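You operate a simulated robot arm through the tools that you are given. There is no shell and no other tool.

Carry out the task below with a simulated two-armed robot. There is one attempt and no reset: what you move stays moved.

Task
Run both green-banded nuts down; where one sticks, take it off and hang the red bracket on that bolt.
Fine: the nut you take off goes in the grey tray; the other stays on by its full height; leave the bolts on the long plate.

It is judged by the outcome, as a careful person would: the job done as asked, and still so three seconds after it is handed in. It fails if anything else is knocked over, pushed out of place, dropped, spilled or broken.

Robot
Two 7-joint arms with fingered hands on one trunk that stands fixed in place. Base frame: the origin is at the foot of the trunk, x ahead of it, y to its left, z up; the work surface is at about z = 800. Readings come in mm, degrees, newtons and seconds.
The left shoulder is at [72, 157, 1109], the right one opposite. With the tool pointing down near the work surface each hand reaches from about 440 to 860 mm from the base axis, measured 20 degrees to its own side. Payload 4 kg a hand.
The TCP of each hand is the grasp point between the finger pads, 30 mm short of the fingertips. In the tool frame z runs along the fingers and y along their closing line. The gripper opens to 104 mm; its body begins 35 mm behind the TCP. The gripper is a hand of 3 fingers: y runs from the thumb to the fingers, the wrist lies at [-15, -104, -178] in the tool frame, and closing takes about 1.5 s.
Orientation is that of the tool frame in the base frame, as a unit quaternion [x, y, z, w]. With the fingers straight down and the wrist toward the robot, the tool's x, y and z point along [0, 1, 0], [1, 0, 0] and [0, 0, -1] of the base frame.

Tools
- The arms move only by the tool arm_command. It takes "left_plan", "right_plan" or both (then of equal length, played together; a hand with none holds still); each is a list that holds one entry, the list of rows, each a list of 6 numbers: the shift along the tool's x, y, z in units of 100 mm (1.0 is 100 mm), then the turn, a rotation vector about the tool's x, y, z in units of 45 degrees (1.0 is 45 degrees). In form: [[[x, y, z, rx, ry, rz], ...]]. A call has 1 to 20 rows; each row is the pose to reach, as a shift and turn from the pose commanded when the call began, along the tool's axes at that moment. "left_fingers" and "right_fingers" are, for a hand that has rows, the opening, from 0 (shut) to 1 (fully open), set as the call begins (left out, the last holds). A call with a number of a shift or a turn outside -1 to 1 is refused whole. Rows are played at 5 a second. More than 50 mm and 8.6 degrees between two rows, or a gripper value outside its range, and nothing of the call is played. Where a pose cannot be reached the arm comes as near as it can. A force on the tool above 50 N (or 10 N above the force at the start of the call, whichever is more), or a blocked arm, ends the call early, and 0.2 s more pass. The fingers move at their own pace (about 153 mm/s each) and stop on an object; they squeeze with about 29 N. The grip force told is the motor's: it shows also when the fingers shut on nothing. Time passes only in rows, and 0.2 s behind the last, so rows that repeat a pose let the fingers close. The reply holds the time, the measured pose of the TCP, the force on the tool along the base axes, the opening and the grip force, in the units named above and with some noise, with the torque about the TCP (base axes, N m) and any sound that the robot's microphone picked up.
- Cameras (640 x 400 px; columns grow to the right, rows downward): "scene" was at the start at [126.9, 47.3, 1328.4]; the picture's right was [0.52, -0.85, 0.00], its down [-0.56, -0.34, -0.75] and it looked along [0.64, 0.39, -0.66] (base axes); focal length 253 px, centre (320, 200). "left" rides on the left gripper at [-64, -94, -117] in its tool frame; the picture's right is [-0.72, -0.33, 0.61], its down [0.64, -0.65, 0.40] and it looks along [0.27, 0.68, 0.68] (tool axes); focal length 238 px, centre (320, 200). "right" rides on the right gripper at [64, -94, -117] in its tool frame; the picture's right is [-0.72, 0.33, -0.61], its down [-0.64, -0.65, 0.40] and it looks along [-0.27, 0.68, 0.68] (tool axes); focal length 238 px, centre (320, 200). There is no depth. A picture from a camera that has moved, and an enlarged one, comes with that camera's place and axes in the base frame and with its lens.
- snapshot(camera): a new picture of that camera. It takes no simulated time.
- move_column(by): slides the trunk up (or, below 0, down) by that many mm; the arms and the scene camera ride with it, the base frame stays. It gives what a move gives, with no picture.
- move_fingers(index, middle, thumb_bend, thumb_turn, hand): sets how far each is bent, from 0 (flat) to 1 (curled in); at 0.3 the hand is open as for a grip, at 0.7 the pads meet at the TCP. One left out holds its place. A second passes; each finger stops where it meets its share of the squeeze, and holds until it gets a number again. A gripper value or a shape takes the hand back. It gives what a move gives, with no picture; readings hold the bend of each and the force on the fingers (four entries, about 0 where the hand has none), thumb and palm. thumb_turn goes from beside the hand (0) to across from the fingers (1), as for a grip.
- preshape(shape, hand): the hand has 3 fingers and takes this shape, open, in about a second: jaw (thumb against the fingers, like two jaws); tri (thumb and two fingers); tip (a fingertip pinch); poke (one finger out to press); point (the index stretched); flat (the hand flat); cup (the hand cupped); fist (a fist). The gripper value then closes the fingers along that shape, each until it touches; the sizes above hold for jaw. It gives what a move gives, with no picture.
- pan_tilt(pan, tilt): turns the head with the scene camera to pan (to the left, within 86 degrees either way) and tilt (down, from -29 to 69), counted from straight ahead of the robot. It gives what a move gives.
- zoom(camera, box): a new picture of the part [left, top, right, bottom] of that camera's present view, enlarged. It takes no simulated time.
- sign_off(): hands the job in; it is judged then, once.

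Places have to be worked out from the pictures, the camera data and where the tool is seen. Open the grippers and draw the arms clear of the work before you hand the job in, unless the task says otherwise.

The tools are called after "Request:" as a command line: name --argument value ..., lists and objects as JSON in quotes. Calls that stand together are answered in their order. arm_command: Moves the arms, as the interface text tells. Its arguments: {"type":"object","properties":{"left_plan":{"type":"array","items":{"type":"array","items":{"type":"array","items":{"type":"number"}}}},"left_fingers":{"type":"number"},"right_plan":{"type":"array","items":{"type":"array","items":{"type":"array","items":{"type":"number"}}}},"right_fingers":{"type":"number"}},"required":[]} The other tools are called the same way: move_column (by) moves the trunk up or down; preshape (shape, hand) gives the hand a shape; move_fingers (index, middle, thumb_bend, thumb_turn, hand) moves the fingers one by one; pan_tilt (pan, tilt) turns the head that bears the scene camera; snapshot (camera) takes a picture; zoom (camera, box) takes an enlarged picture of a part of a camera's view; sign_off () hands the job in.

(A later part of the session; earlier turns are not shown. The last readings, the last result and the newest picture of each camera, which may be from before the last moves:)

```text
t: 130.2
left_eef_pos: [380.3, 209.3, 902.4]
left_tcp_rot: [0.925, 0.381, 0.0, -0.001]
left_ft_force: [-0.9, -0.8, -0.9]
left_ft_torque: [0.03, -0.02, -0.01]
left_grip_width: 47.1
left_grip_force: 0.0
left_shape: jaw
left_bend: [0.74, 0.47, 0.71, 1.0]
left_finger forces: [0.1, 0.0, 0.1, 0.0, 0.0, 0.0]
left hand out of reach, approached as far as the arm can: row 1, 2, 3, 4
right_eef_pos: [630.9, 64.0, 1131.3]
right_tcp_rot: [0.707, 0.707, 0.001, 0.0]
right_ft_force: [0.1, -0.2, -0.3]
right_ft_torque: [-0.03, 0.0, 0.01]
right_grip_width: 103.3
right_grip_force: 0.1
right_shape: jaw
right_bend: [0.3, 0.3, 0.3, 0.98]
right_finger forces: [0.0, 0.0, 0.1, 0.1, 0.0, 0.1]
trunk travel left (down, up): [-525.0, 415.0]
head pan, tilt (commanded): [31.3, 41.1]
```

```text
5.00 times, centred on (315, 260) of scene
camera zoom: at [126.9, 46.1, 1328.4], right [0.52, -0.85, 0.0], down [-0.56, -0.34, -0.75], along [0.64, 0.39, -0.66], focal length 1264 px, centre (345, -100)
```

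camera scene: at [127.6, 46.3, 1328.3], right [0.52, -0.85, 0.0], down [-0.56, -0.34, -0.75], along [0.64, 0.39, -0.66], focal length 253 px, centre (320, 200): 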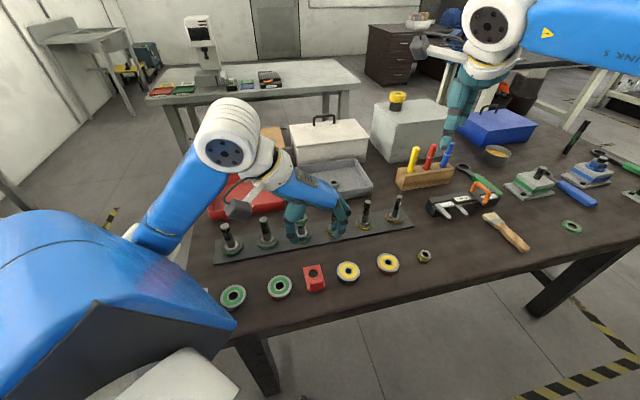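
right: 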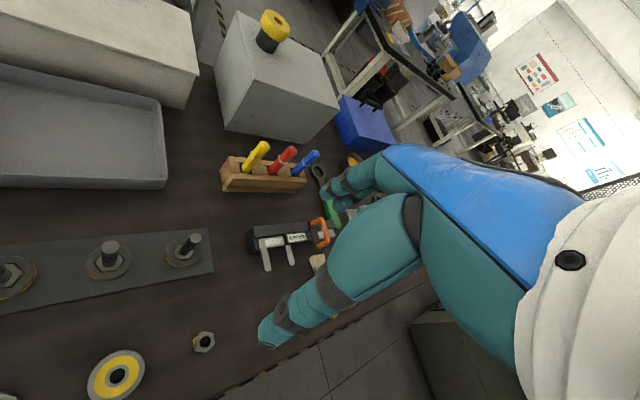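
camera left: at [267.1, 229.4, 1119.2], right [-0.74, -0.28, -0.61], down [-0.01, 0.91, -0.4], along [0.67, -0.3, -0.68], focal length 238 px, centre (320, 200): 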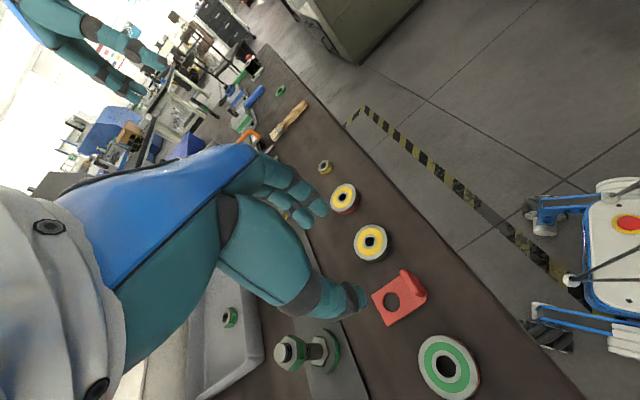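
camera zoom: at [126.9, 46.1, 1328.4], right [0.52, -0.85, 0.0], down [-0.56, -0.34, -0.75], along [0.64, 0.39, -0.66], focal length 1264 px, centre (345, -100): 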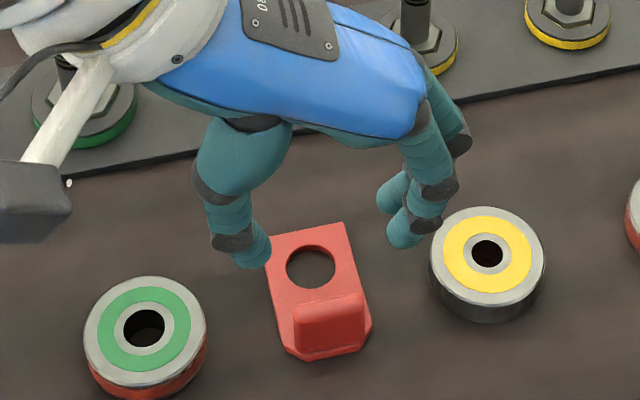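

The jaws line up over the tab (within ~2 mm). I descend to TCP z≈846 and check clearance to the green washer and the tab.

Request:
arm_command --left_plan '[[[-0.005, 0, 0.15, 0, 0, 0], [-0.01, 0, 0.3, 0, 0, 0], [-0.015, 0, 0.45, 0, 0, 0], [-0.015, 0, 0.56, 0, 0, 0], [-0.015, 0, 0.56, 0, 0, 0]]]'

Request:
zoom --camera "left" --box '[260, 170, 460, 370]'

Request:
zoom --camera "scene" --box '[265, 220, 365, 300]'

```text
t: 131.4
left_eef_pos: [377.0, 207.4, 846.1]
left_tcp_rot: [0.924, 0.381, 0.0, 0.0]
left_ft_force: [0.6, 0.3, -0.2]
left_ft_torque: [0.01, -0.03, 0.02]
left_grip_width: 46.9
left_grip_force: 0.0
left_shape: jaw
left_bend: [0.74, 0.47, 0.71, 1.0]
left_finger forces: [0.1, 0.0, 0.0, 0.0, 0.1, 0.1]
right_eef_pos: [630.2, 64.3, 1131.4]
right_tcp_rot: [0.707, 0.707, 0.0, 0.0]
right_ft_force: [-0.9, -0.6, -0.5]
right_ft_torque: [-0.01, -0.02, -0.02]
right_grip_width: 104.0
right_grip_force: 0.1
right_shape: jaw
right_bend: [0.3, 0.3, 0.3, 0.98]
right_finger forces: [0.1, 0.0, 0.0, 0.1, 0.1, 0.0]
trunk travel left (down, up): [-525.0, 415.0]
head pan, tilt (commanded): [31.3, 41.1]
```

```text
2.00 times, centred on (360, 270) of left
camera zoom: at [264.9, 228.5, 963.7], right [-0.74, -0.28, -0.61], down [-0.01, 0.91, -0.4], along [0.67, -0.29, -0.68], focal length 477 px, centre (240, 60)
```

zoom: 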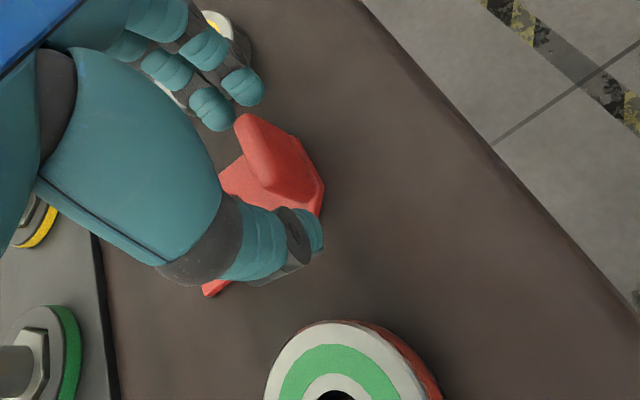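

```text
5.00 times, centred on (315, 260) of scene
camera zoom: at [127.0, 46.4, 1328.4], right [0.52, -0.85, 0.0], down [-0.56, -0.34, -0.75], along [0.64, 0.39, -0.66], focal length 1264 px, centre (345, -100)
```

zoom: 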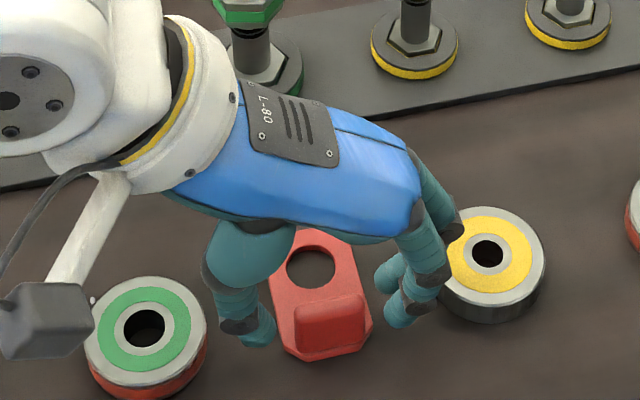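

Thumb and fingers straddle the tab nicely with clear space to the washers. I lower 6 mm more and close on the tab.

Request:
arm_command --left_plan '[[[0, 0, 0.03, 0, 0, 0], [0, 0, 0.06, 0, 0, 0], [0, 0, 0.06, 0, 0, 0]]]'

Request:
arm_command --left_plan '[[[0, 0, 0, 0, 0, 0], [0, 0, 0, 0, 0, 0], [0, 0, 0, 0, 0, 0], [0, 0, 0, 0, 0, 0], [0, 0, 0, 0, 0, 0], [0, 0, 0, 0, 0, 0], [0, 0, 0, 0, 0, 0]]]' --left_fingers 0.0

Request:
zoom --camera "left" --box '[220, 150, 420, 350]'

Request:
zoom --camera "scene" --box '[265, 220, 365, 300]'

```text
t: 132.2
left_eef_pos: [376.5, 205.7, 842.0]
left_tcp_rot: [0.924, 0.382, 0.0, -0.001]
left_ft_force: [0.4, -0.4, -0.5]
left_ft_torque: [0.01, 0.02, 0.04]
left_grip_width: 46.9
left_grip_force: 0.0
left_shape: jaw
left_bend: [0.74, 0.47, 0.71, 1.0]
left_finger forces: [0.0, 0.1, 0.0, 0.0, 0.0, 0.0]
right_eef_pos: [632.4, 62.9, 1131.8]
right_tcp_rot: [0.707, 0.707, 0.001, 0.0]
right_ft_force: [0.7, 0.5, -0.2]
right_ft_torque: [0.05, 0.01, 0.01]
right_grip_width: 103.7
right_grip_force: 0.1
right_shape: jaw
right_bend: [0.3, 0.3, 0.3, 0.98]
right_finger forces: [0.0, 0.0, 0.1, 0.0, 0.1, 0.0]
trunk travel left (down, up): [-525.0, 415.0]
head pan, tilt (commanded): [31.3, 41.1]
```

```text
t: 133.8
left_eef_pos: [376.4, 208.2, 842.1]
left_tcp_rot: [0.924, 0.382, 0.0, 0.0]
left_ft_force: [-0.9, 0.5, 1.0]
left_ft_torque: [0.02, -0.03, 0.03]
left_grip_width: 14.7
left_grip_force: 28.5
left_shape: jaw
left_bend: [0.73, 0.7, 0.75, 1.0]
left_finger forces: [22.1, 3.6, 0.0, 0.1, 24.8, 0.0]
right_eef_pos: [631.4, 64.5, 1130.5]
right_tcp_rot: [0.707, 0.708, 0.0, 0.0]
right_ft_force: [0.3, 0.0, 0.0]
right_ft_torque: [-0.01, 0.0, -0.02]
right_grip_width: 103.7
right_grip_force: 0.1
right_shape: jaw
right_bend: [0.3, 0.3, 0.3, 0.98]
right_finger forces: [0.0, 0.0, 0.0, 0.0, 0.0, 0.0]
trunk travel left (down, up): [-525.0, 415.0]
head pan, tilt (commanded): [31.3, 41.1]
```

```text
2.00 times, centred on (320, 250) of left
camera zoom: at [264.4, 228.6, 958.4], right [-0.74, -0.28, -0.61], down [-0.01, 0.91, -0.4], along [0.67, -0.29, -0.68], focal length 477 px, centre (320, 100)
```

zoom: 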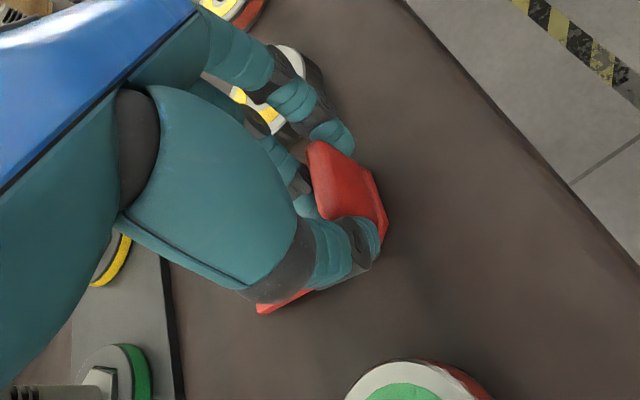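

```text
5.00 times, centred on (315, 260) of scene
camera zoom: at [126.8, 46.5, 1328.4], right [0.52, -0.85, 0.0], down [-0.56, -0.34, -0.75], along [0.64, 0.39, -0.66], focal length 1264 px, centre (345, -100)
```

zoom: 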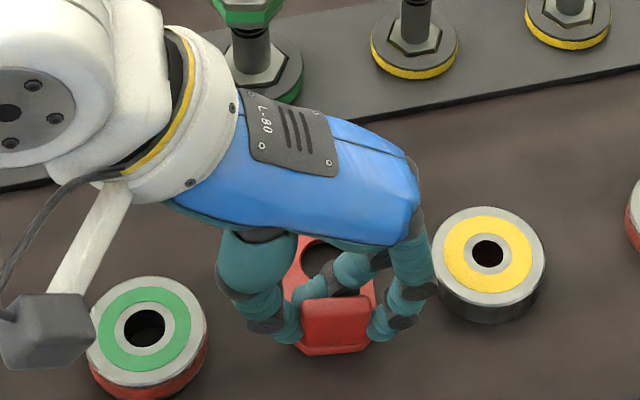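

The tab is held between thumb (25 N) and index (22 N), the middle finger resting behind it. I lift gently 15 mm and check that it holds and stays level.

Request:
arm_command --left_plan '[[[0, 0, -0.03, 0, 0, 0], [0, 0, -0.06, 0, 0, 0], [0, 0, -0.1, 0, 0, 0], [0, 0, -0.15, 0, 0, 0], [0, 0, -0.15, 0, 0, 0]]]'

Request:
zoom --camera "left" --box '[220, 150, 420, 350]'

Request:
zoom --camera "scene" --box '[265, 220, 365, 300]'

```text
t: 135.0
left_eef_pos: [375.7, 207.7, 856.0]
left_tcp_rot: [0.924, 0.382, 0.0, 0.0]
left_ft_force: [-0.1, 0.3, -0.1]
left_ft_torque: [-0.02, 0.02, 0.03]
left_grip_width: 14.2
left_grip_force: 28.6
left_shape: jaw
left_bend: [0.73, 0.7, 0.75, 1.0]
left_finger forces: [22.2, 3.6, 0.1, 0.0, 24.6, 0.0]
right_eef_pos: [629.8, 64.6, 1132.1]
right_tcp_rot: [0.707, 0.707, 0.0, 0.0]
right_ft_force: [0.4, -0.6, -0.2]
right_ft_torque: [0.04, 0.02, 0.03]
right_grip_width: 103.8
right_grip_force: 0.1
right_shape: jaw
right_bend: [0.3, 0.3, 0.3, 0.98]
right_finger forces: [0.0, 0.0, 0.0, 0.0, 0.0, 0.0]
trunk travel left (down, up): [-525.0, 415.0]
head pan, tilt (commanded): [31.3, 41.1]
```

```text
2.00 times, centred on (320, 250) of left
camera zoom: at [264.6, 228.6, 973.0], right [-0.74, -0.28, -0.61], down [-0.01, 0.91, -0.4], along [0.67, -0.29, -0.68], focal length 477 px, centre (320, 100)
```

zoom: 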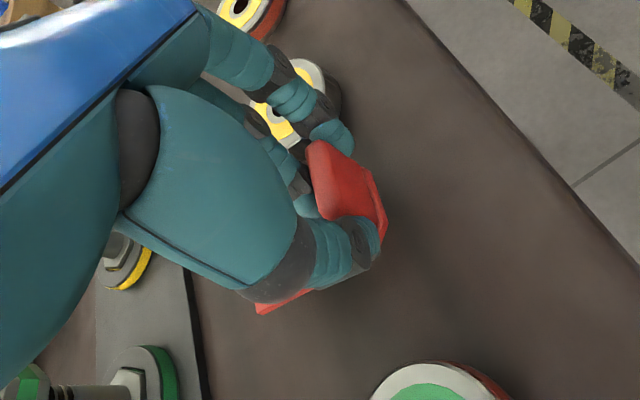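

```text
5.00 times, centred on (315, 260) of scene
camera zoom: at [127.0, 46.5, 1328.4], right [0.52, -0.85, 0.0], down [-0.56, -0.34, -0.75], along [0.64, 0.39, -0.66], focal length 1264 px, centre (345, -100)
```

zoom: 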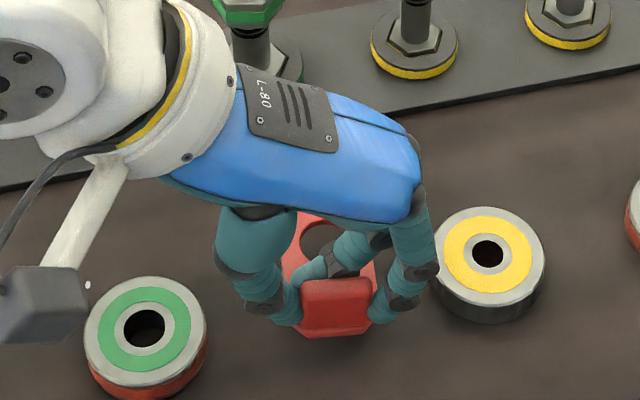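

It lifts cleanly and level. The middle finger lies close to the hole where the bolt must pass, so I set the bracket back near the table and swing just the middle finger open, keeping thumb and index gripping.

Request:
arm_command --left_plan '[[[0, 0, 0.05, 0, 0, 0], [0, 0, 0.1, 0, 0, 0], [0, 0, 0.14, 0, 0, 0], [0, 0, 0.14, 0, 0, 0]]]'

Request:
move_fingers --hand "left" --middle 0.35

Request:
zoom --camera "left" --box '[220, 150, 420, 350]'

Request:
zoom --camera "scene" --box '[265, 220, 365, 300]'

```text
t: 136.0
left_eef_pos: [375.3, 207.8, 840.6]
left_tcp_rot: [0.924, 0.382, 0.0, 0.0]
left_ft_force: [-0.5, -0.3, 0.0]
left_ft_torque: [0.0, 0.01, 0.03]
left_grip_width: 14.3
left_grip_force: 29.1
left_shape: jaw
left_bend: [0.73, 0.7, 0.75, 1.0]
left_finger forces: [22.1, 3.6, 0.0, 0.0, 24.6, 0.1]
right_eef_pos: [632.1, 64.5, 1131.6]
right_tcp_rot: [0.707, 0.707, 0.001, 0.0]
right_ft_force: [-0.1, -0.7, 0.4]
right_ft_torque: [0.05, -0.01, -0.03]
right_grip_width: 103.5
right_grip_force: 0.1
right_shape: jaw
right_bend: [0.3, 0.3, 0.3, 0.98]
right_finger forces: [0.1, 0.0, 0.1, 0.0, 0.0, 0.1]
trunk travel left (down, up): [-525.0, 415.0]
head pan, tilt (commanded): [31.3, 41.1]
```

```text
t: 137.0
left_eef_pos: [374.9, 208.0, 841.1]
left_tcp_rot: [0.924, 0.382, 0.001, 0.0]
left_ft_force: [-0.4, 0.4, 2.5]
left_ft_torque: [-0.04, -0.04, 0.02]
left_grip_width: 25.1
left_grip_force: 23.5
left_shape: fingers
left_bend: [0.73, 0.36, 0.76, 1.0]
left_finger forces: [23.7, 0.6, 0.0, 0.0, 23.4, 0.0]
right_eef_pos: [631.5, 65.6, 1131.0]
right_tcp_rot: [0.707, 0.707, 0.001, 0.0]
right_ft_force: [-0.9, 0.6, -0.7]
right_ft_torque: [0.0, -0.02, 0.01]
right_grip_width: 103.7
right_grip_force: 0.1
right_shape: jaw
right_bend: [0.3, 0.3, 0.3, 0.98]
right_finger forces: [0.0, 0.1, 0.0, 0.1, 0.0, 0.1]
trunk travel left (down, up): [-525.0, 415.0]
head pan, tilt (commanded): [31.3, 41.1]
```

```text
2.00 times, centred on (320, 250) of left
camera zoom: at [263.7, 228.8, 958.8], right [-0.74, -0.28, -0.61], down [-0.01, 0.91, -0.4], along [0.67, -0.29, -0.68], focal length 477 px, centre (320, 100)
```

zoom: 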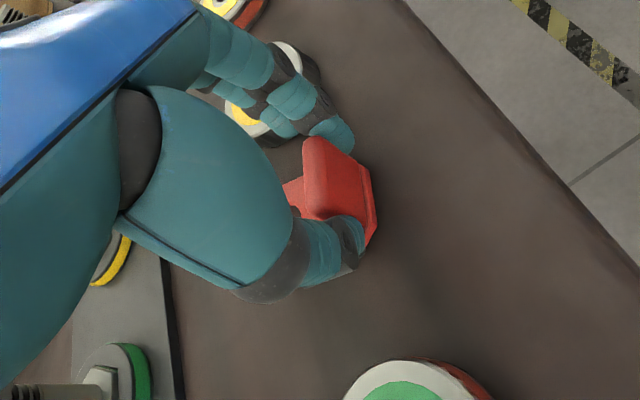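

```text
5.00 times, centred on (315, 260) of scene
camera zoom: at [126.7, 46.4, 1328.5], right [0.52, -0.85, 0.0], down [-0.56, -0.34, -0.75], along [0.64, 0.39, -0.66], focal length 1264 px, centre (345, -100)
```

zoom: 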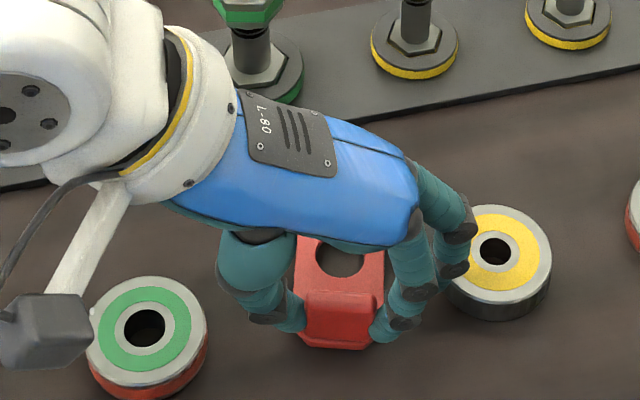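

Thumb and index still hold 23 N each; the opened middle finger nudged the yellow washer by ~3 mm, so I lift straight up now away from it.

Request:
arm_command --left_plan '[[[0, 0, -0.05, 0, 0, 0], [0, 0, -0.12, 0, 0, 0], [0, 0, -0.2, 0, 0, 0], [0, 0, -0.3, 0, 0, 0], [0, 0, -0.3, 0, 0, 0]]]'

Request:
zoom --camera "left" --box '[220, 150, 420, 350]'

Request:
zoom --camera "scene" --box '[265, 220, 365, 300]'

```text
t: 138.2
left_eef_pos: [375.9, 206.9, 873.4]
left_tcp_rot: [0.924, 0.383, -0.001, 0.0]
left_ft_force: [-1.1, -1.2, -1.4]
left_ft_torque: [0.03, -0.05, 0.01]
left_grip_width: 25.1
left_grip_force: 23.5
left_shape: fingers
left_bend: [0.73, 0.35, 0.76, 1.0]
left_finger forces: [23.4, 0.0, 0.0, 0.1, 23.3, 0.0]
right_eef_pos: [630.8, 65.2, 1131.0]
right_tcp_rot: [0.707, 0.707, 0.0, 0.0]
right_ft_force: [-0.7, -0.1, 0.9]
right_ft_torque: [0.02, -0.02, 0.01]
right_grip_width: 103.3
right_grip_force: 0.1
right_shape: jaw
right_bend: [0.3, 0.3, 0.3, 0.98]
right_finger forces: [0.1, 0.1, 0.0, 0.0, 0.0, 0.1]
trunk travel left (down, up): [-525.0, 415.0]
head pan, tilt (commanded): [31.3, 41.1]
```

```text
2.00 times, centred on (320, 250) of left
camera zoom: at [264.4, 228.8, 989.0], right [-0.74, -0.28, -0.61], down [-0.01, 0.91, -0.4], along [0.67, -0.29, -0.68], focal length 477 px, centre (320, 100)
```

zoom: 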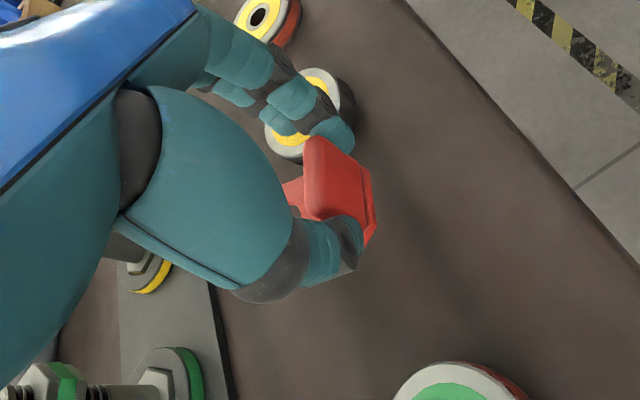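

```text
5.00 times, centred on (315, 260) of scene
camera zoom: at [127.0, 46.6, 1328.4], right [0.52, -0.85, 0.0], down [-0.56, -0.34, -0.75], along [0.64, 0.39, -0.66], focal length 1264 px, centre (345, -100)
```

zoom: 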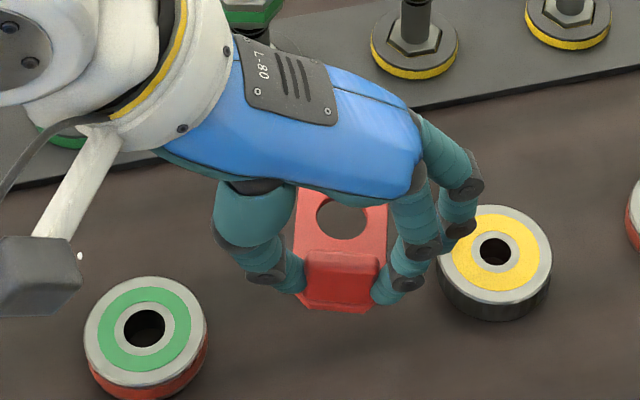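

The bracket is held level by thumb and index, with its hole clearly visible. I raise a bit, then move it over the washers toward bolt 1, staying short of the bolt row for now.

Request:
arm_command --left_plan '[[[0, 0, -0.1, 0, 0, 0], [0, 0, -0.18, 0, 0, 0], [0.05, -0.12, -0.18, 0, 0, 0], [0.1, -0.25, -0.18, 0, 0, 0], [0.15, -0.4, -0.18, 0, 0, 0], [0.22, -0.58, -0.18, 0, 0, 0]]]'

Request:
arm_command --left_plan '[[[0.05, -0.12, 0, 0, 0, 0], [0.1, -0.25, 0, 0, 0, 0], [0.15, -0.4, 0, 0, 0, 0], [0.22, -0.58, 0, 0, 0, 0], [0.22, -0.58, 0, 0, 0, 0]]]'

Request:
snapshot --camera "scene"

```text
t: 139.6
left_eef_pos: [350.5, 264.1, 890.4]
left_tcp_rot: [0.924, 0.382, 0.001, 0.0]
left_ft_force: [0.4, 0.4, -1.1]
left_ft_torque: [-0.02, 0.0, 0.0]
left_grip_width: 25.3
left_grip_force: 23.5
left_shape: fingers
left_bend: [0.73, 0.35, 0.76, 1.0]
left_finger forces: [23.5, 0.0, 0.0, 0.1, 23.5, 0.0]
right_eef_pos: [630.1, 64.9, 1132.4]
right_tcp_rot: [0.707, 0.707, 0.0, 0.0]
right_ft_force: [-0.7, -0.1, 0.1]
right_ft_torque: [-0.01, -0.02, 0.0]
right_grip_width: 103.6
right_grip_force: 0.1
right_shape: jaw
right_bend: [0.3, 0.3, 0.3, 0.98]
right_finger forces: [0.0, 0.0, 0.0, 0.0, 0.0, 0.0]
trunk travel left (down, up): [-525.0, 415.0]
head pan, tilt (commanded): [31.3, 41.1]
```

```text
t: 140.8
left_eef_pos: [325.9, 322.6, 890.3]
left_tcp_rot: [0.924, 0.382, 0.0, 0.0]
left_ft_force: [-0.8, 0.2, 0.2]
left_ft_torque: [0.03, 0.02, -0.02]
left_grip_width: 24.9
left_grip_force: 23.3
left_shape: fingers
left_bend: [0.73, 0.35, 0.76, 1.0]
left_finger forces: [23.5, 0.0, 0.1, 0.0, 23.4, 0.1]
right_eef_pos: [630.7, 64.5, 1131.7]
right_tcp_rot: [0.707, 0.707, 0.0, -0.001]
right_ft_force: [0.3, 0.5, -0.3]
right_ft_torque: [0.04, 0.02, 0.01]
right_grip_width: 103.6
right_grip_force: 0.1
right_shape: jaw
right_bend: [0.3, 0.3, 0.3, 0.98]
right_finger forces: [0.0, 0.0, 0.1, 0.0, 0.0, 0.0]
trunk travel left (down, up): [-525.0, 415.0]
head pan, tilt (commanded): [31.3, 41.1]
```

```text
taken
camera scene: at [126.8, 46.8, 1328.4], right [0.52, -0.85, 0.0], down [-0.56, -0.34, -0.75], along [0.64, 0.39, -0.66], focal length 253 px, centre (320, 200)
```

scene: 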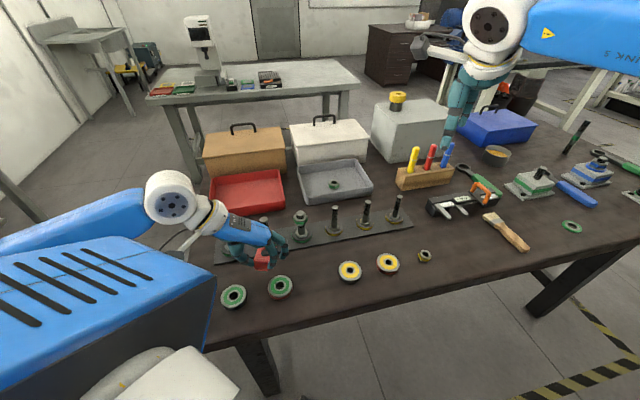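

The bracket is now in front of the bolt row. I raise it to TCP z≈955 so its plate clears the bolt tips (892).

Request:
arm_command --left_plan '[[[0, 0, -0.15, 0, 0, 0], [0, 0, -0.3, 0, 0, 0], [0, 0, -0.45, 0, 0, 0], [0, 0, -0.6, 0, 0, 0], [0, 0, -0.68, 0, 0, 0], [0, 0, -0.68, 0, 0, 0]]]'

Request:
zoom --camera "scene" --box '[180, 170, 310, 270]'

```text
t: 142.2
left_eef_pos: [326.6, 320.3, 958.4]
left_tcp_rot: [0.924, 0.382, 0.0, 0.0]
left_ft_force: [0.7, 0.5, 0.4]
left_ft_torque: [0.0, -0.02, 0.02]
left_grip_width: 25.4
left_grip_force: 23.4
left_shape: fingers
left_bend: [0.73, 0.35, 0.76, 1.0]
left_finger forces: [23.5, 0.0, 0.1, 0.1, 23.5, 0.0]
right_eef_pos: [631.3, 66.2, 1131.4]
right_tcp_rot: [0.707, 0.707, 0.0, -0.001]
right_ft_force: [0.1, 0.0, 0.3]
right_ft_torque: [0.02, 0.0, 0.0]
right_grip_width: 103.6
right_grip_force: 0.0
right_shape: jaw
right_bend: [0.3, 0.3, 0.3, 0.98]
right_finger forces: [0.0, 0.0, 0.0, 0.1, 0.0, 0.1]
trunk travel left (down, up): [-525.0, 415.0]
head pan, tilt (commanded): [31.3, 41.1]
```

```text
4.00 times, centred on (245, 220) of scene
camera zoom: at [126.5, 46.9, 1328.4], right [0.52, -0.85, 0.0], down [-0.56, -0.34, -0.75], along [0.64, 0.39, -0.66], focal length 1011 px, centre (620, 120)
```

zoom: 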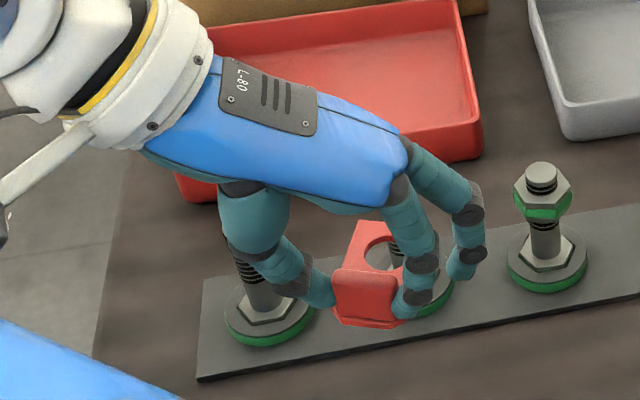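

Clear height. I move the hole over bolt 1 (needed TCP ≈[331,412]) while turning the hand to φ=-17° so the tab faces the robot and the scene camera can see the hole.

Request:
arm_command --left_plan '[[[0.11, -0.1, 0, 0, 0, -0.1], [0.22, -0.2, 0, 0, 0, -0.2], [0.34, -0.31, 0, 0, 0, -0.31], [0.45, -0.41, 0, 0, 0, -0.41], [0.57, -0.52, 0, 0, 0, -0.52], [0.681, -0.621, 0, 0, 0, -0.622], [0.681, -0.621, 0, 0, 0, -0.622]]]'

Request:
zoom --camera "scene" --box '[180, 160, 310, 260]'

Request:
snapshot --camera "left"

```text
t: 143.8
left_eef_pos: [330.7, 412.5, 957.7]
left_tcp_rot: [0.804, 0.594, 0.001, 0.0]
left_ft_force: [-0.1, 0.6, 0.8]
left_ft_torque: [0.02, 0.0, -0.05]
left_grip_width: 25.3
left_grip_force: 23.3
left_shape: fingers
left_bend: [0.73, 0.35, 0.76, 1.0]
left_finger forces: [23.5, 0.0, 0.0, 0.0, 23.5, 0.0]
right_eef_pos: [631.2, 64.0, 1131.5]
right_tcp_rot: [0.707, 0.707, 0.0, -0.001]
right_ft_force: [-0.1, -0.5, -0.8]
right_ft_torque: [0.0, 0.0, 0.01]
right_grip_width: 103.7
right_grip_force: 0.1
right_shape: jaw
right_bend: [0.3, 0.3, 0.3, 0.98]
right_finger forces: [0.0, 0.0, 0.0, 0.1, 0.1, 0.0]
trunk travel left (down, up): [-525.0, 415.0]
head pan, tilt (commanded): [31.3, 41.1]
```

```text
4.00 times, centred on (245, 210) of scene
camera zoom: at [126.6, 47.0, 1328.4], right [0.52, -0.85, 0.0], down [-0.56, -0.34, -0.75], along [0.64, 0.39, -0.66], focal length 1011 px, centre (620, 160)
```

zoom: 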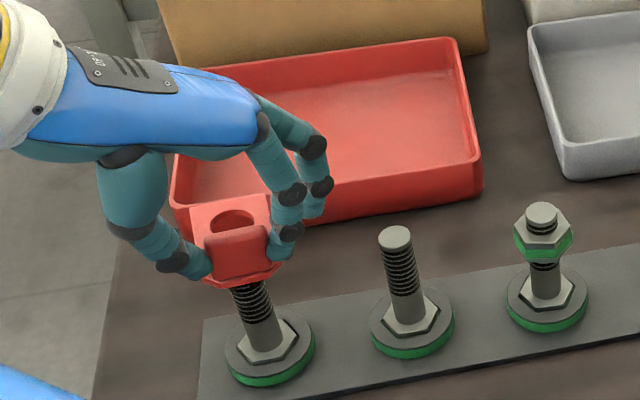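

```text
taken
camera left: at [222.7, 379.8, 1075.3], right [-0.52, -0.59, -0.61], down [-0.44, 0.8, -0.4], along [0.73, 0.06, -0.68], focal length 238 px, centre (320, 200)
```

left: 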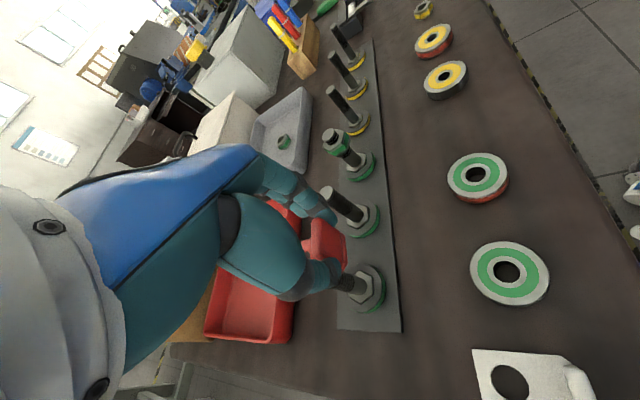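

The bracket is above bolt 1. I zoom in to compare the hole's centre with where the bolt axis projects at plate height (expected about pixel (228,228) of that view).

Request:
zoom --camera "scene" --box '[200, 190, 260, 240]'

```text
8.00 times, centred on (230, 215) of scene
camera zoom: at [126.6, 47.0, 1328.4], right [0.52, -0.85, 0.0], down [-0.56, -0.34, -0.75], along [0.64, 0.39, -0.66], focal length 2023 px, centre (1040, 80)
```

zoom: 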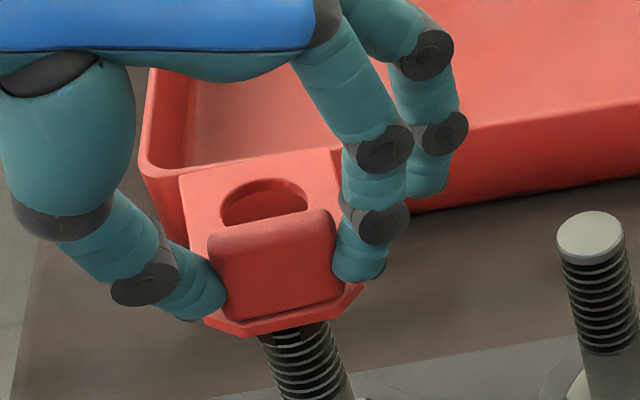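

Hole and bolt axis agree within ~3 mm. I lower to just above the bolt tip (TCP ≈940) and compare the hole directly with the tip.

Request:
arm_command --left_plan '[[[0, 0, 0.06, 0, 0, 0], [0, 0, 0.12, 0, 0, 0], [0, 0, 0.18, 0, 0, 0], [0, 0, 0.18, 0, 0, 0]]]'

Request:
zoom --camera "scene" --box '[200, 190, 260, 240]'

Request:
zoom --camera "left" --box '[270, 180, 430, 340]'

```text
t: 144.8
left_eef_pos: [330.4, 412.7, 941.1]
left_tcp_rot: [0.804, 0.594, 0.0, 0.001]
left_ft_force: [-0.5, 0.8, -0.5]
left_ft_torque: [-0.03, -0.05, 0.01]
left_grip_width: 25.4
left_grip_force: 23.0
left_shape: fingers
left_bend: [0.73, 0.35, 0.76, 1.0]
left_finger forces: [23.5, 0.0, 0.1, 0.1, 23.6, 0.0]
right_eef_pos: [630.8, 64.3, 1131.5]
right_tcp_rot: [0.707, 0.707, 0.0, 0.001]
right_ft_force: [-0.9, 0.2, 0.4]
right_ft_torque: [0.01, -0.01, -0.02]
right_grip_width: 103.7
right_grip_force: 0.1
right_shape: jaw
right_bend: [0.3, 0.3, 0.3, 0.98]
right_finger forces: [0.0, 0.0, 0.0, 0.0, 0.0, 0.1]
trunk travel left (down, up): [-525.0, 415.0]
head pan, tilt (commanded): [31.3, 41.1]
```

```text
8.00 times, centred on (230, 215) of scene
camera zoom: at [126.5, 46.9, 1328.4], right [0.52, -0.85, 0.0], down [-0.56, -0.34, -0.75], along [0.64, 0.39, -0.66], focal length 2023 px, centre (1040, 80)
```

zoom: 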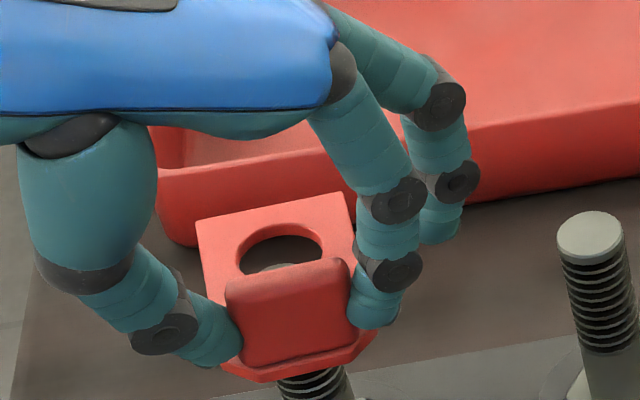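

```text
2.50 times, centred on (350, 260) of left
camera zoom: at [221.9, 379.4, 1057.6], right [-0.52, -0.59, -0.61], down [-0.44, 0.8, -0.4], along [0.73, 0.06, -0.68], focal length 596 px, centre (245, 50)
```

zoom: 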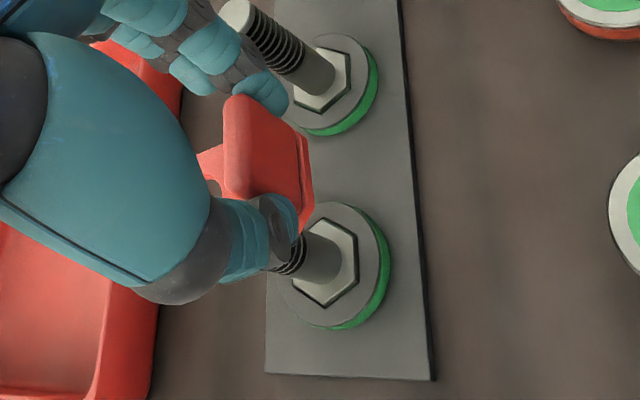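

Through the hole I see the bolt tip; the hole is ~3 mm too far right in the picture. I shift the hand by about (-2.5,+2.2) mm and lower 3 mm.

Request:
arm_command --left_plan '[[[0.007, -0.015, 0, 0, 0, 0], [0.014, -0.03, 0, 0, 0, 0], [0.014, -0.03, 0.02, 0, 0, 0], [0.014, -0.03, 0.03, 0, 0, 0], [0.014, -0.03, 0.03, 0, 0, 0]]]'

Request:
zoom --camera "scene" --box '[210, 200, 250, 235]'

```text
t: 146.0
left_eef_pos: [328.9, 414.5, 938.0]
left_tcp_rot: [0.805, 0.594, -0.001, 0.0]
left_ft_force: [0.7, -0.1, 0.1]
left_ft_torque: [-0.01, -0.01, 0.01]
left_grip_width: 25.2
left_grip_force: 23.1
left_shape: fingers
left_bend: [0.73, 0.35, 0.76, 1.0]
left_finger forces: [23.5, 0.0, 0.0, 0.0, 23.5, 0.1]
right_eef_pos: [631.9, 64.8, 1131.7]
right_tcp_rot: [0.707, 0.707, 0.0, 0.0]
right_ft_force: [0.1, 0.0, -0.5]
right_ft_torque: [0.03, -0.03, 0.0]
right_grip_width: 103.5
right_grip_force: 0.1
right_shape: jaw
right_bend: [0.3, 0.3, 0.3, 0.98]
right_finger forces: [0.0, 0.1, 0.0, 0.0, 0.1, 0.0]
trunk travel left (down, up): [-525.0, 415.0]
head pan, tilt (commanded): [31.3, 41.1]
```

```text
11.43 times, centred on (230, 218) of scene
camera zoom: at [126.5, 47.0, 1328.4], right [0.52, -0.85, 0.0], down [-0.56, -0.34, -0.75], along [0.64, 0.39, -0.66], focal length 2889 px, centre (1349, 0)
```

zoom: 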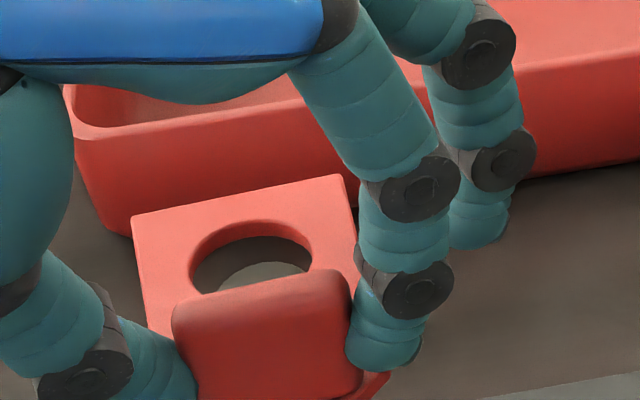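

Hole and bolt axis now coincide within about a millimetre. I lower in small steps past the tip, watching the force.

Request:
arm_command --left_plan '[[[0, 0, 0.02, 0, 0, 0], [0, 0, 0.04, 0, 0, 0]]]'

Request:
arm_command --left_plan '[[[0, 0, 0.02, 0, 0, 0], [0, 0, 0.04, 0, 0, 0]]]'

Request:
zoom --camera "scene" --box '[210, 200, 250, 235]'

```text
t: 146.6
left_eef_pos: [327.6, 413.7, 933.9]
left_tcp_rot: [0.804, 0.594, 0.001, 0.0]
left_ft_force: [0.0, 0.5, -0.6]
left_ft_torque: [-0.02, 0.0, -0.01]
left_grip_width: 25.6
left_grip_force: 23.4
left_shape: fingers
left_bend: [0.73, 0.35, 0.76, 1.0]
left_finger forces: [23.6, 0.0, 0.1, 0.0, 23.5, 0.0]
right_eef_pos: [630.7, 64.7, 1130.8]
right_tcp_rot: [0.707, 0.707, 0.0, 0.001]
right_ft_force: [0.6, 0.1, -0.9]
right_ft_torque: [-0.02, -0.01, 0.0]
right_grip_width: 103.4
right_grip_force: 0.0
right_shape: jaw
right_bend: [0.3, 0.3, 0.3, 0.98]
right_finger forces: [0.1, 0.0, 0.1, 0.0, 0.0, 0.0]
trunk travel left (down, up): [-525.0, 415.0]
head pan, tilt (commanded): [31.3, 41.1]
```

```text
t: 147.2
left_eef_pos: [327.6, 414.3, 928.9]
left_tcp_rot: [0.805, 0.594, 0.0, 0.0]
left_ft_force: [-0.3, 0.3, 0.6]
left_ft_torque: [0.02, 0.01, 0.01]
left_grip_width: 25.5
left_grip_force: 23.6
left_shape: fingers
left_bend: [0.73, 0.35, 0.76, 1.0]
left_finger forces: [23.5, 0.0, 0.0, 0.0, 23.5, 0.0]
right_eef_pos: [630.9, 63.6, 1131.6]
right_tcp_rot: [0.707, 0.707, 0.001, 0.001]
right_ft_force: [0.1, 0.5, -0.7]
right_ft_torque: [-0.02, -0.01, 0.01]
right_grip_width: 103.6
right_grip_force: 0.0
right_shape: jaw
right_bend: [0.3, 0.3, 0.3, 0.98]
right_finger forces: [0.0, 0.0, 0.1, 0.0, 0.1, 0.1]
trunk travel left (down, up): [-525.0, 415.0]
head pan, tilt (commanded): [31.3, 41.1]
```

```text
11.43 times, centred on (230, 218) of scene
camera zoom: at [126.4, 47.0, 1328.4], right [0.52, -0.85, 0.0], down [-0.56, -0.34, -0.75], along [0.64, 0.39, -0.66], focal length 2889 px, centre (1349, 0)
```

zoom: 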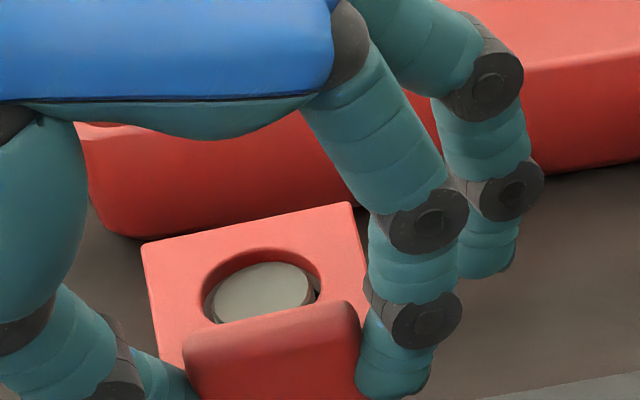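

The bolt tip has entered the hole without contact; it sits slightly toward the tab side, so I shift ~1.3 mm toward the robot and continue lowering in steps.

Request:
arm_command --left_plan '[[[-0.006, -0.002, 0, 0, 0, 0], [-0.012, -0.003, 0.02, 0, 0, 0], [-0.012, -0.003, 0.04, 0, 0, 0], [-0.012, -0.003, 0.06, 0, 0, 0]]]'

Request:
zoom --camera "scene" --box '[210, 200, 250, 235]'

```text
t: 148.2
left_eef_pos: [326.4, 413.6, 921.8]
left_tcp_rot: [0.805, 0.594, 0.0, 0.0]
left_ft_force: [0.5, -0.3, -0.2]
left_ft_torque: [-0.03, -0.03, 0.01]
left_grip_width: 25.2
left_grip_force: 23.9
left_shape: fingers
left_bend: [0.73, 0.35, 0.76, 1.0]
left_finger forces: [23.5, 0.0, 0.0, 0.0, 23.5, 0.1]
right_eef_pos: [630.9, 64.5, 1131.8]
right_tcp_rot: [0.707, 0.707, 0.0, 0.001]
right_ft_force: [0.8, -0.8, 0.2]
right_ft_torque: [0.02, -0.03, -0.01]
right_grip_width: 103.7
right_grip_force: 0.0
right_shape: jaw
right_bend: [0.3, 0.3, 0.3, 0.98]
right_finger forces: [0.1, 0.1, 0.0, 0.0, 0.0, 0.0]
trunk travel left (down, up): [-525.0, 415.0]
head pan, tilt (commanded): [31.3, 41.1]
```

```text
11.43 times, centred on (230, 218) of scene
camera zoom: at [126.5, 47.1, 1328.4], right [0.52, -0.85, 0.0], down [-0.56, -0.34, -0.75], along [0.64, 0.39, -0.66], focal length 2889 px, centre (1349, 0)
```

zoom: 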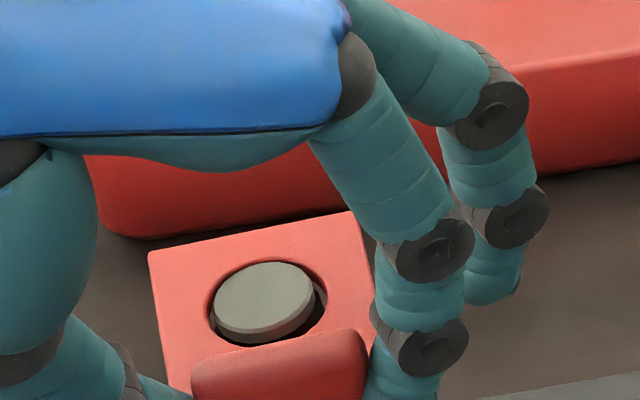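

The bolt tip now protrudes through the hole, still no contact forces. I keep lowering in steps.

Request:
arm_command --left_plan '[[[0, 0, 0.03, 0, 0, 0], [0, 0, 0.06, 0, 0, 0], [0, 0, 0.09, 0, 0, 0], [0, 0, 0.12, 0, 0, 0]]]'

Request:
zoom --camera "scene" --box '[205, 200, 265, 245]'

```text
t: 149.2
left_eef_pos: [326.7, 413.1, 910.7]
left_tcp_rot: [0.805, 0.593, 0.0, 0.0]
left_ft_force: [0.4, 1.1, 0.1]
left_ft_torque: [0.06, 0.02, 0.0]
left_grip_width: 25.4
left_grip_force: 23.5
left_shape: fingers
left_bend: [0.73, 0.35, 0.76, 1.0]
left_finger forces: [23.5, 0.1, 0.1, 0.0, 23.7, 0.0]
right_eef_pos: [630.1, 65.1, 1131.6]
right_tcp_rot: [0.707, 0.707, 0.0, 0.0]
right_ft_force: [-0.2, 0.5, 0.1]
right_ft_torque: [0.01, 0.01, 0.0]
right_grip_width: 103.7
right_grip_force: 0.1
right_shape: jaw
right_bend: [0.3, 0.3, 0.3, 0.98]
right_finger forces: [0.0, 0.0, 0.0, 0.1, 0.0, 0.0]
trunk travel left (down, up): [-525.0, 415.0]
head pan, tilt (commanded): [31.3, 41.1]
```

```text
8.89 times, centred on (235, 222) of scene
camera zoom: at [126.5, 47.1, 1328.4], right [0.52, -0.85, 0.0], down [-0.56, -0.34, -0.75], along [0.64, 0.39, -0.66], focal length 2247 px, centre (1076, 0)
```

zoom: 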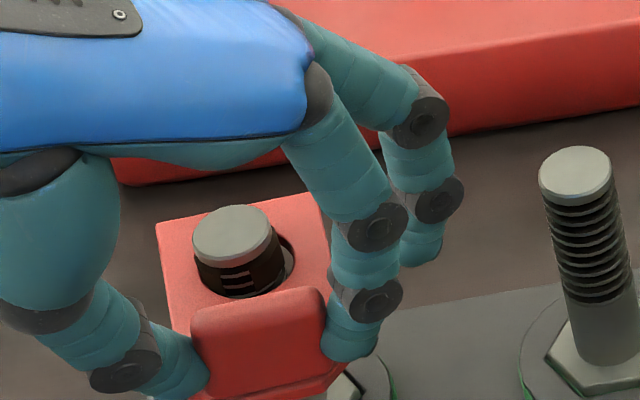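

The bolt is well through; the gap is bigger on the right of it, so I shift the bracket ~2 mm left and continue down.

Request:
arm_command --left_plan '[[[0.007, -0.008, 0, 0, 0, 0], [0.013, -0.015, 0.02, 0, 0, 0], [0.013, -0.015, 0.05, 0, 0, 0], [0.013, -0.015, 0.08, 0, 0, 0], [0.013, -0.015, 0.12, 0, 0, 0]]]'

Request:
zoom --camera "scene" --box '[205, 200, 265, 245]'

```text
t: 150.4
left_eef_pos: [325.8, 415.2, 899.1]
left_tcp_rot: [0.804, 0.594, 0.0, 0.001]
left_ft_force: [0.3, 0.8, -0.7]
left_ft_torque: [0.02, -0.01, -0.01]
left_grip_width: 25.0
left_grip_force: 23.7
left_shape: fingers
left_bend: [0.73, 0.35, 0.76, 1.0]
left_finger forces: [23.6, 0.1, 0.0, 0.1, 23.6, 0.1]
right_eef_pos: [632.1, 63.7, 1132.2]
right_tcp_rot: [0.707, 0.707, 0.0, 0.0]
right_ft_force: [-0.1, -0.8, -0.2]
right_ft_torque: [0.0, -0.01, 0.0]
right_grip_width: 103.6
right_grip_force: 0.0
right_shape: jaw
right_bend: [0.3, 0.3, 0.3, 0.98]
right_finger forces: [0.0, 0.0, 0.0, 0.0, 0.0, 0.0]
trunk travel left (down, up): [-525.0, 415.0]
head pan, tilt (commanded): [31.3, 41.1]
```

```text
8.89 times, centred on (235, 222) of scene
camera zoom: at [126.5, 47.1, 1328.4], right [0.52, -0.85, 0.0], down [-0.56, -0.34, -0.75], along [0.64, 0.39, -0.66], focal length 2247 px, centre (1076, 0)
```

zoom: 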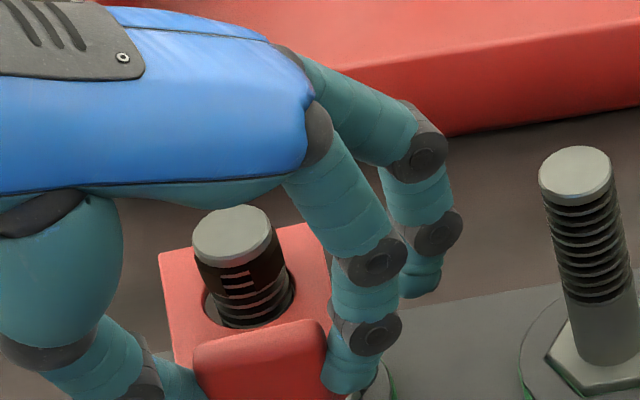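

Well centred now. Two more 10 mm steps down.

Request:
arm_command --left_plan '[[[0, 0, 0.03, 0, 0, 0], [0, 0, 0.06, 0, 0, 0], [0, 0, 0.09, 0, 0, 0], [0, 0, 0.12, 0, 0, 0]]]'

Request:
arm_command --left_plan '[[[0, 0, 0.03, 0, 0, 0], [0, 0, 0.06, 0, 0, 0], [0, 0, 0.09, 0, 0, 0]]]'

Request:
zoom --camera "scene" --box '[200, 200, 270, 255]'

Request:
zoom --camera "left" --box '[250, 150, 430, 340]'

```text
t: 151.4
left_eef_pos: [327.3, 415.2, 886.0]
left_tcp_rot: [0.804, 0.594, -0.001, 0.0]
left_ft_force: [0.2, 0.6, 0.0]
left_ft_torque: [0.02, 0.01, -0.01]
left_grip_width: 25.0
left_grip_force: 23.8
left_shape: fingers
left_bend: [0.73, 0.35, 0.76, 1.0]
left_finger forces: [23.5, 0.0, 0.0, 0.0, 23.6, 0.0]
right_eef_pos: [631.1, 64.5, 1131.8]
right_tcp_rot: [0.707, 0.707, 0.0, 0.0]
right_ft_force: [-0.5, -0.3, -0.4]
right_ft_torque: [0.01, -0.02, -0.01]
right_grip_width: 103.5
right_grip_force: 0.0
right_shape: jaw
right_bend: [0.3, 0.3, 0.3, 0.98]
right_finger forces: [0.0, 0.1, 0.0, 0.0, 0.0, 0.0]
trunk travel left (down, up): [-525.0, 415.0]
head pan, tilt (commanded): [31.3, 41.1]
```

```text
t: 152.2
left_eef_pos: [325.4, 414.6, 877.9]
left_tcp_rot: [0.804, 0.594, 0.0, 0.0]
left_ft_force: [1.1, -0.5, 0.1]
left_ft_torque: [-0.02, 0.0, -0.01]
left_grip_width: 25.2
left_grip_force: 23.6
left_shape: fingers
left_bend: [0.73, 0.35, 0.76, 1.0]
left_finger forces: [23.5, 0.1, 0.0, 0.1, 23.6, 0.0]
right_eef_pos: [630.3, 65.2, 1130.8]
right_tcp_rot: [0.707, 0.707, 0.0, 0.0]
right_ft_force: [-0.2, 0.1, -0.8]
right_ft_torque: [0.0, -0.02, -0.02]
right_grip_width: 103.6
right_grip_force: 0.0
right_shape: jaw
right_bend: [0.3, 0.3, 0.3, 0.98]
right_finger forces: [0.1, 0.1, 0.0, 0.1, 0.0, 0.1]
trunk travel left (down, up): [-525.0, 415.0]
head pan, tilt (commanded): [31.3, 41.1]
```

```text
7.27 times, centred on (235, 228) of scene
camera zoom: at [126.4, 47.0, 1328.4], right [0.52, -0.85, 0.0], down [-0.56, -0.34, -0.75], along [0.64, 0.39, -0.66], focal length 1839 px, centre (938, 0)
```

zoom: 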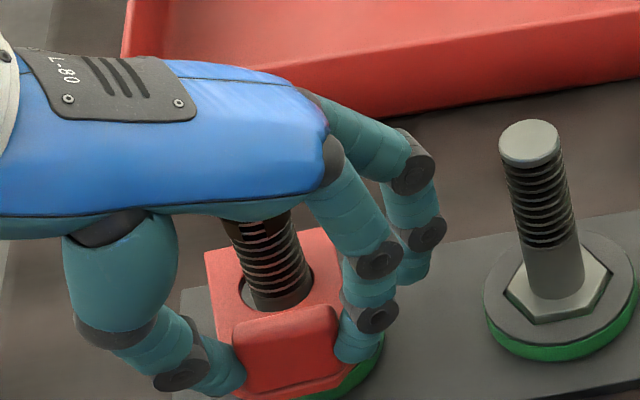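

```text
2.11 times, centred on (340, 245) of left
camera zoom: at [216.8, 382.1, 995.2], right [-0.52, -0.59, -0.61], down [-0.43, 0.8, -0.4], along [0.73, 0.06, -0.68], focal length 502 px, centre (278, 105)
```

zoom: 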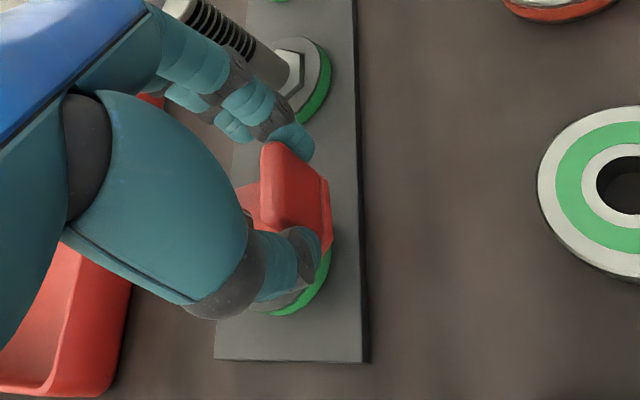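

No contact so far; the plate is ~18 mm above the bolt's seat. I lower 12 mm more, then creep.

Request:
arm_command --left_plan '[[[0, 0, 0.03, 0, 0, 0], [0, 0, 0.06, 0, 0, 0], [0, 0, 0.09, 0, 0, 0], [0, 0, 0.11, 0, 0, 0], [0, 0, 0.11, 0, 0, 0]]]'

Request:
zoom --camera "scene" --box '[200, 200, 270, 255]'

```text
t: 153.4
left_eef_pos: [325.6, 415.2, 866.1]
left_tcp_rot: [0.804, 0.594, 0.0, 0.0]
left_ft_force: [-0.2, 0.2, -0.3]
left_ft_torque: [-0.04, 0.03, -0.02]
left_grip_width: 25.4
left_grip_force: 23.7
left_shape: fingers
left_bend: [0.73, 0.35, 0.76, 1.0]
left_finger forces: [23.6, 0.0, 0.0, 0.0, 23.7, 0.0]
right_eef_pos: [630.9, 64.6, 1131.6]
right_tcp_rot: [0.707, 0.707, 0.0, -0.001]
right_ft_force: [-0.6, -0.2, -0.7]
right_ft_torque: [-0.02, 0.0, 0.01]
right_grip_width: 103.5
right_grip_force: 0.0
right_shape: jaw
right_bend: [0.3, 0.3, 0.3, 0.98]
right_finger forces: [0.1, 0.0, 0.0, 0.0, 0.1, 0.0]
trunk travel left (down, up): [-525.0, 415.0]
head pan, tilt (commanded): [31.3, 41.1]
```

```text
7.27 times, centred on (235, 228) of scene
camera zoom: at [126.4, 46.9, 1328.4], right [0.52, -0.85, 0.0], down [-0.56, -0.34, -0.75], along [0.64, 0.39, -0.66], focal length 1839 px, centre (938, 0)
```

zoom: 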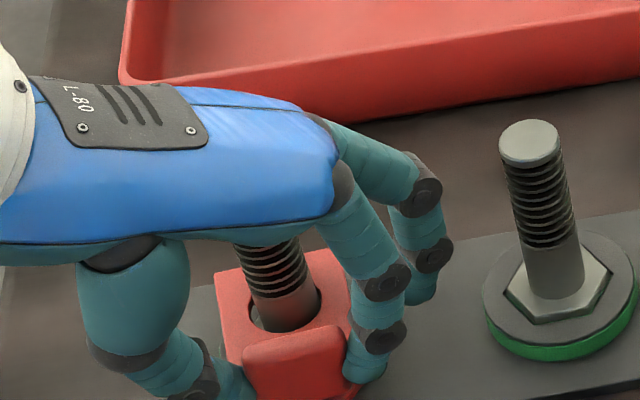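

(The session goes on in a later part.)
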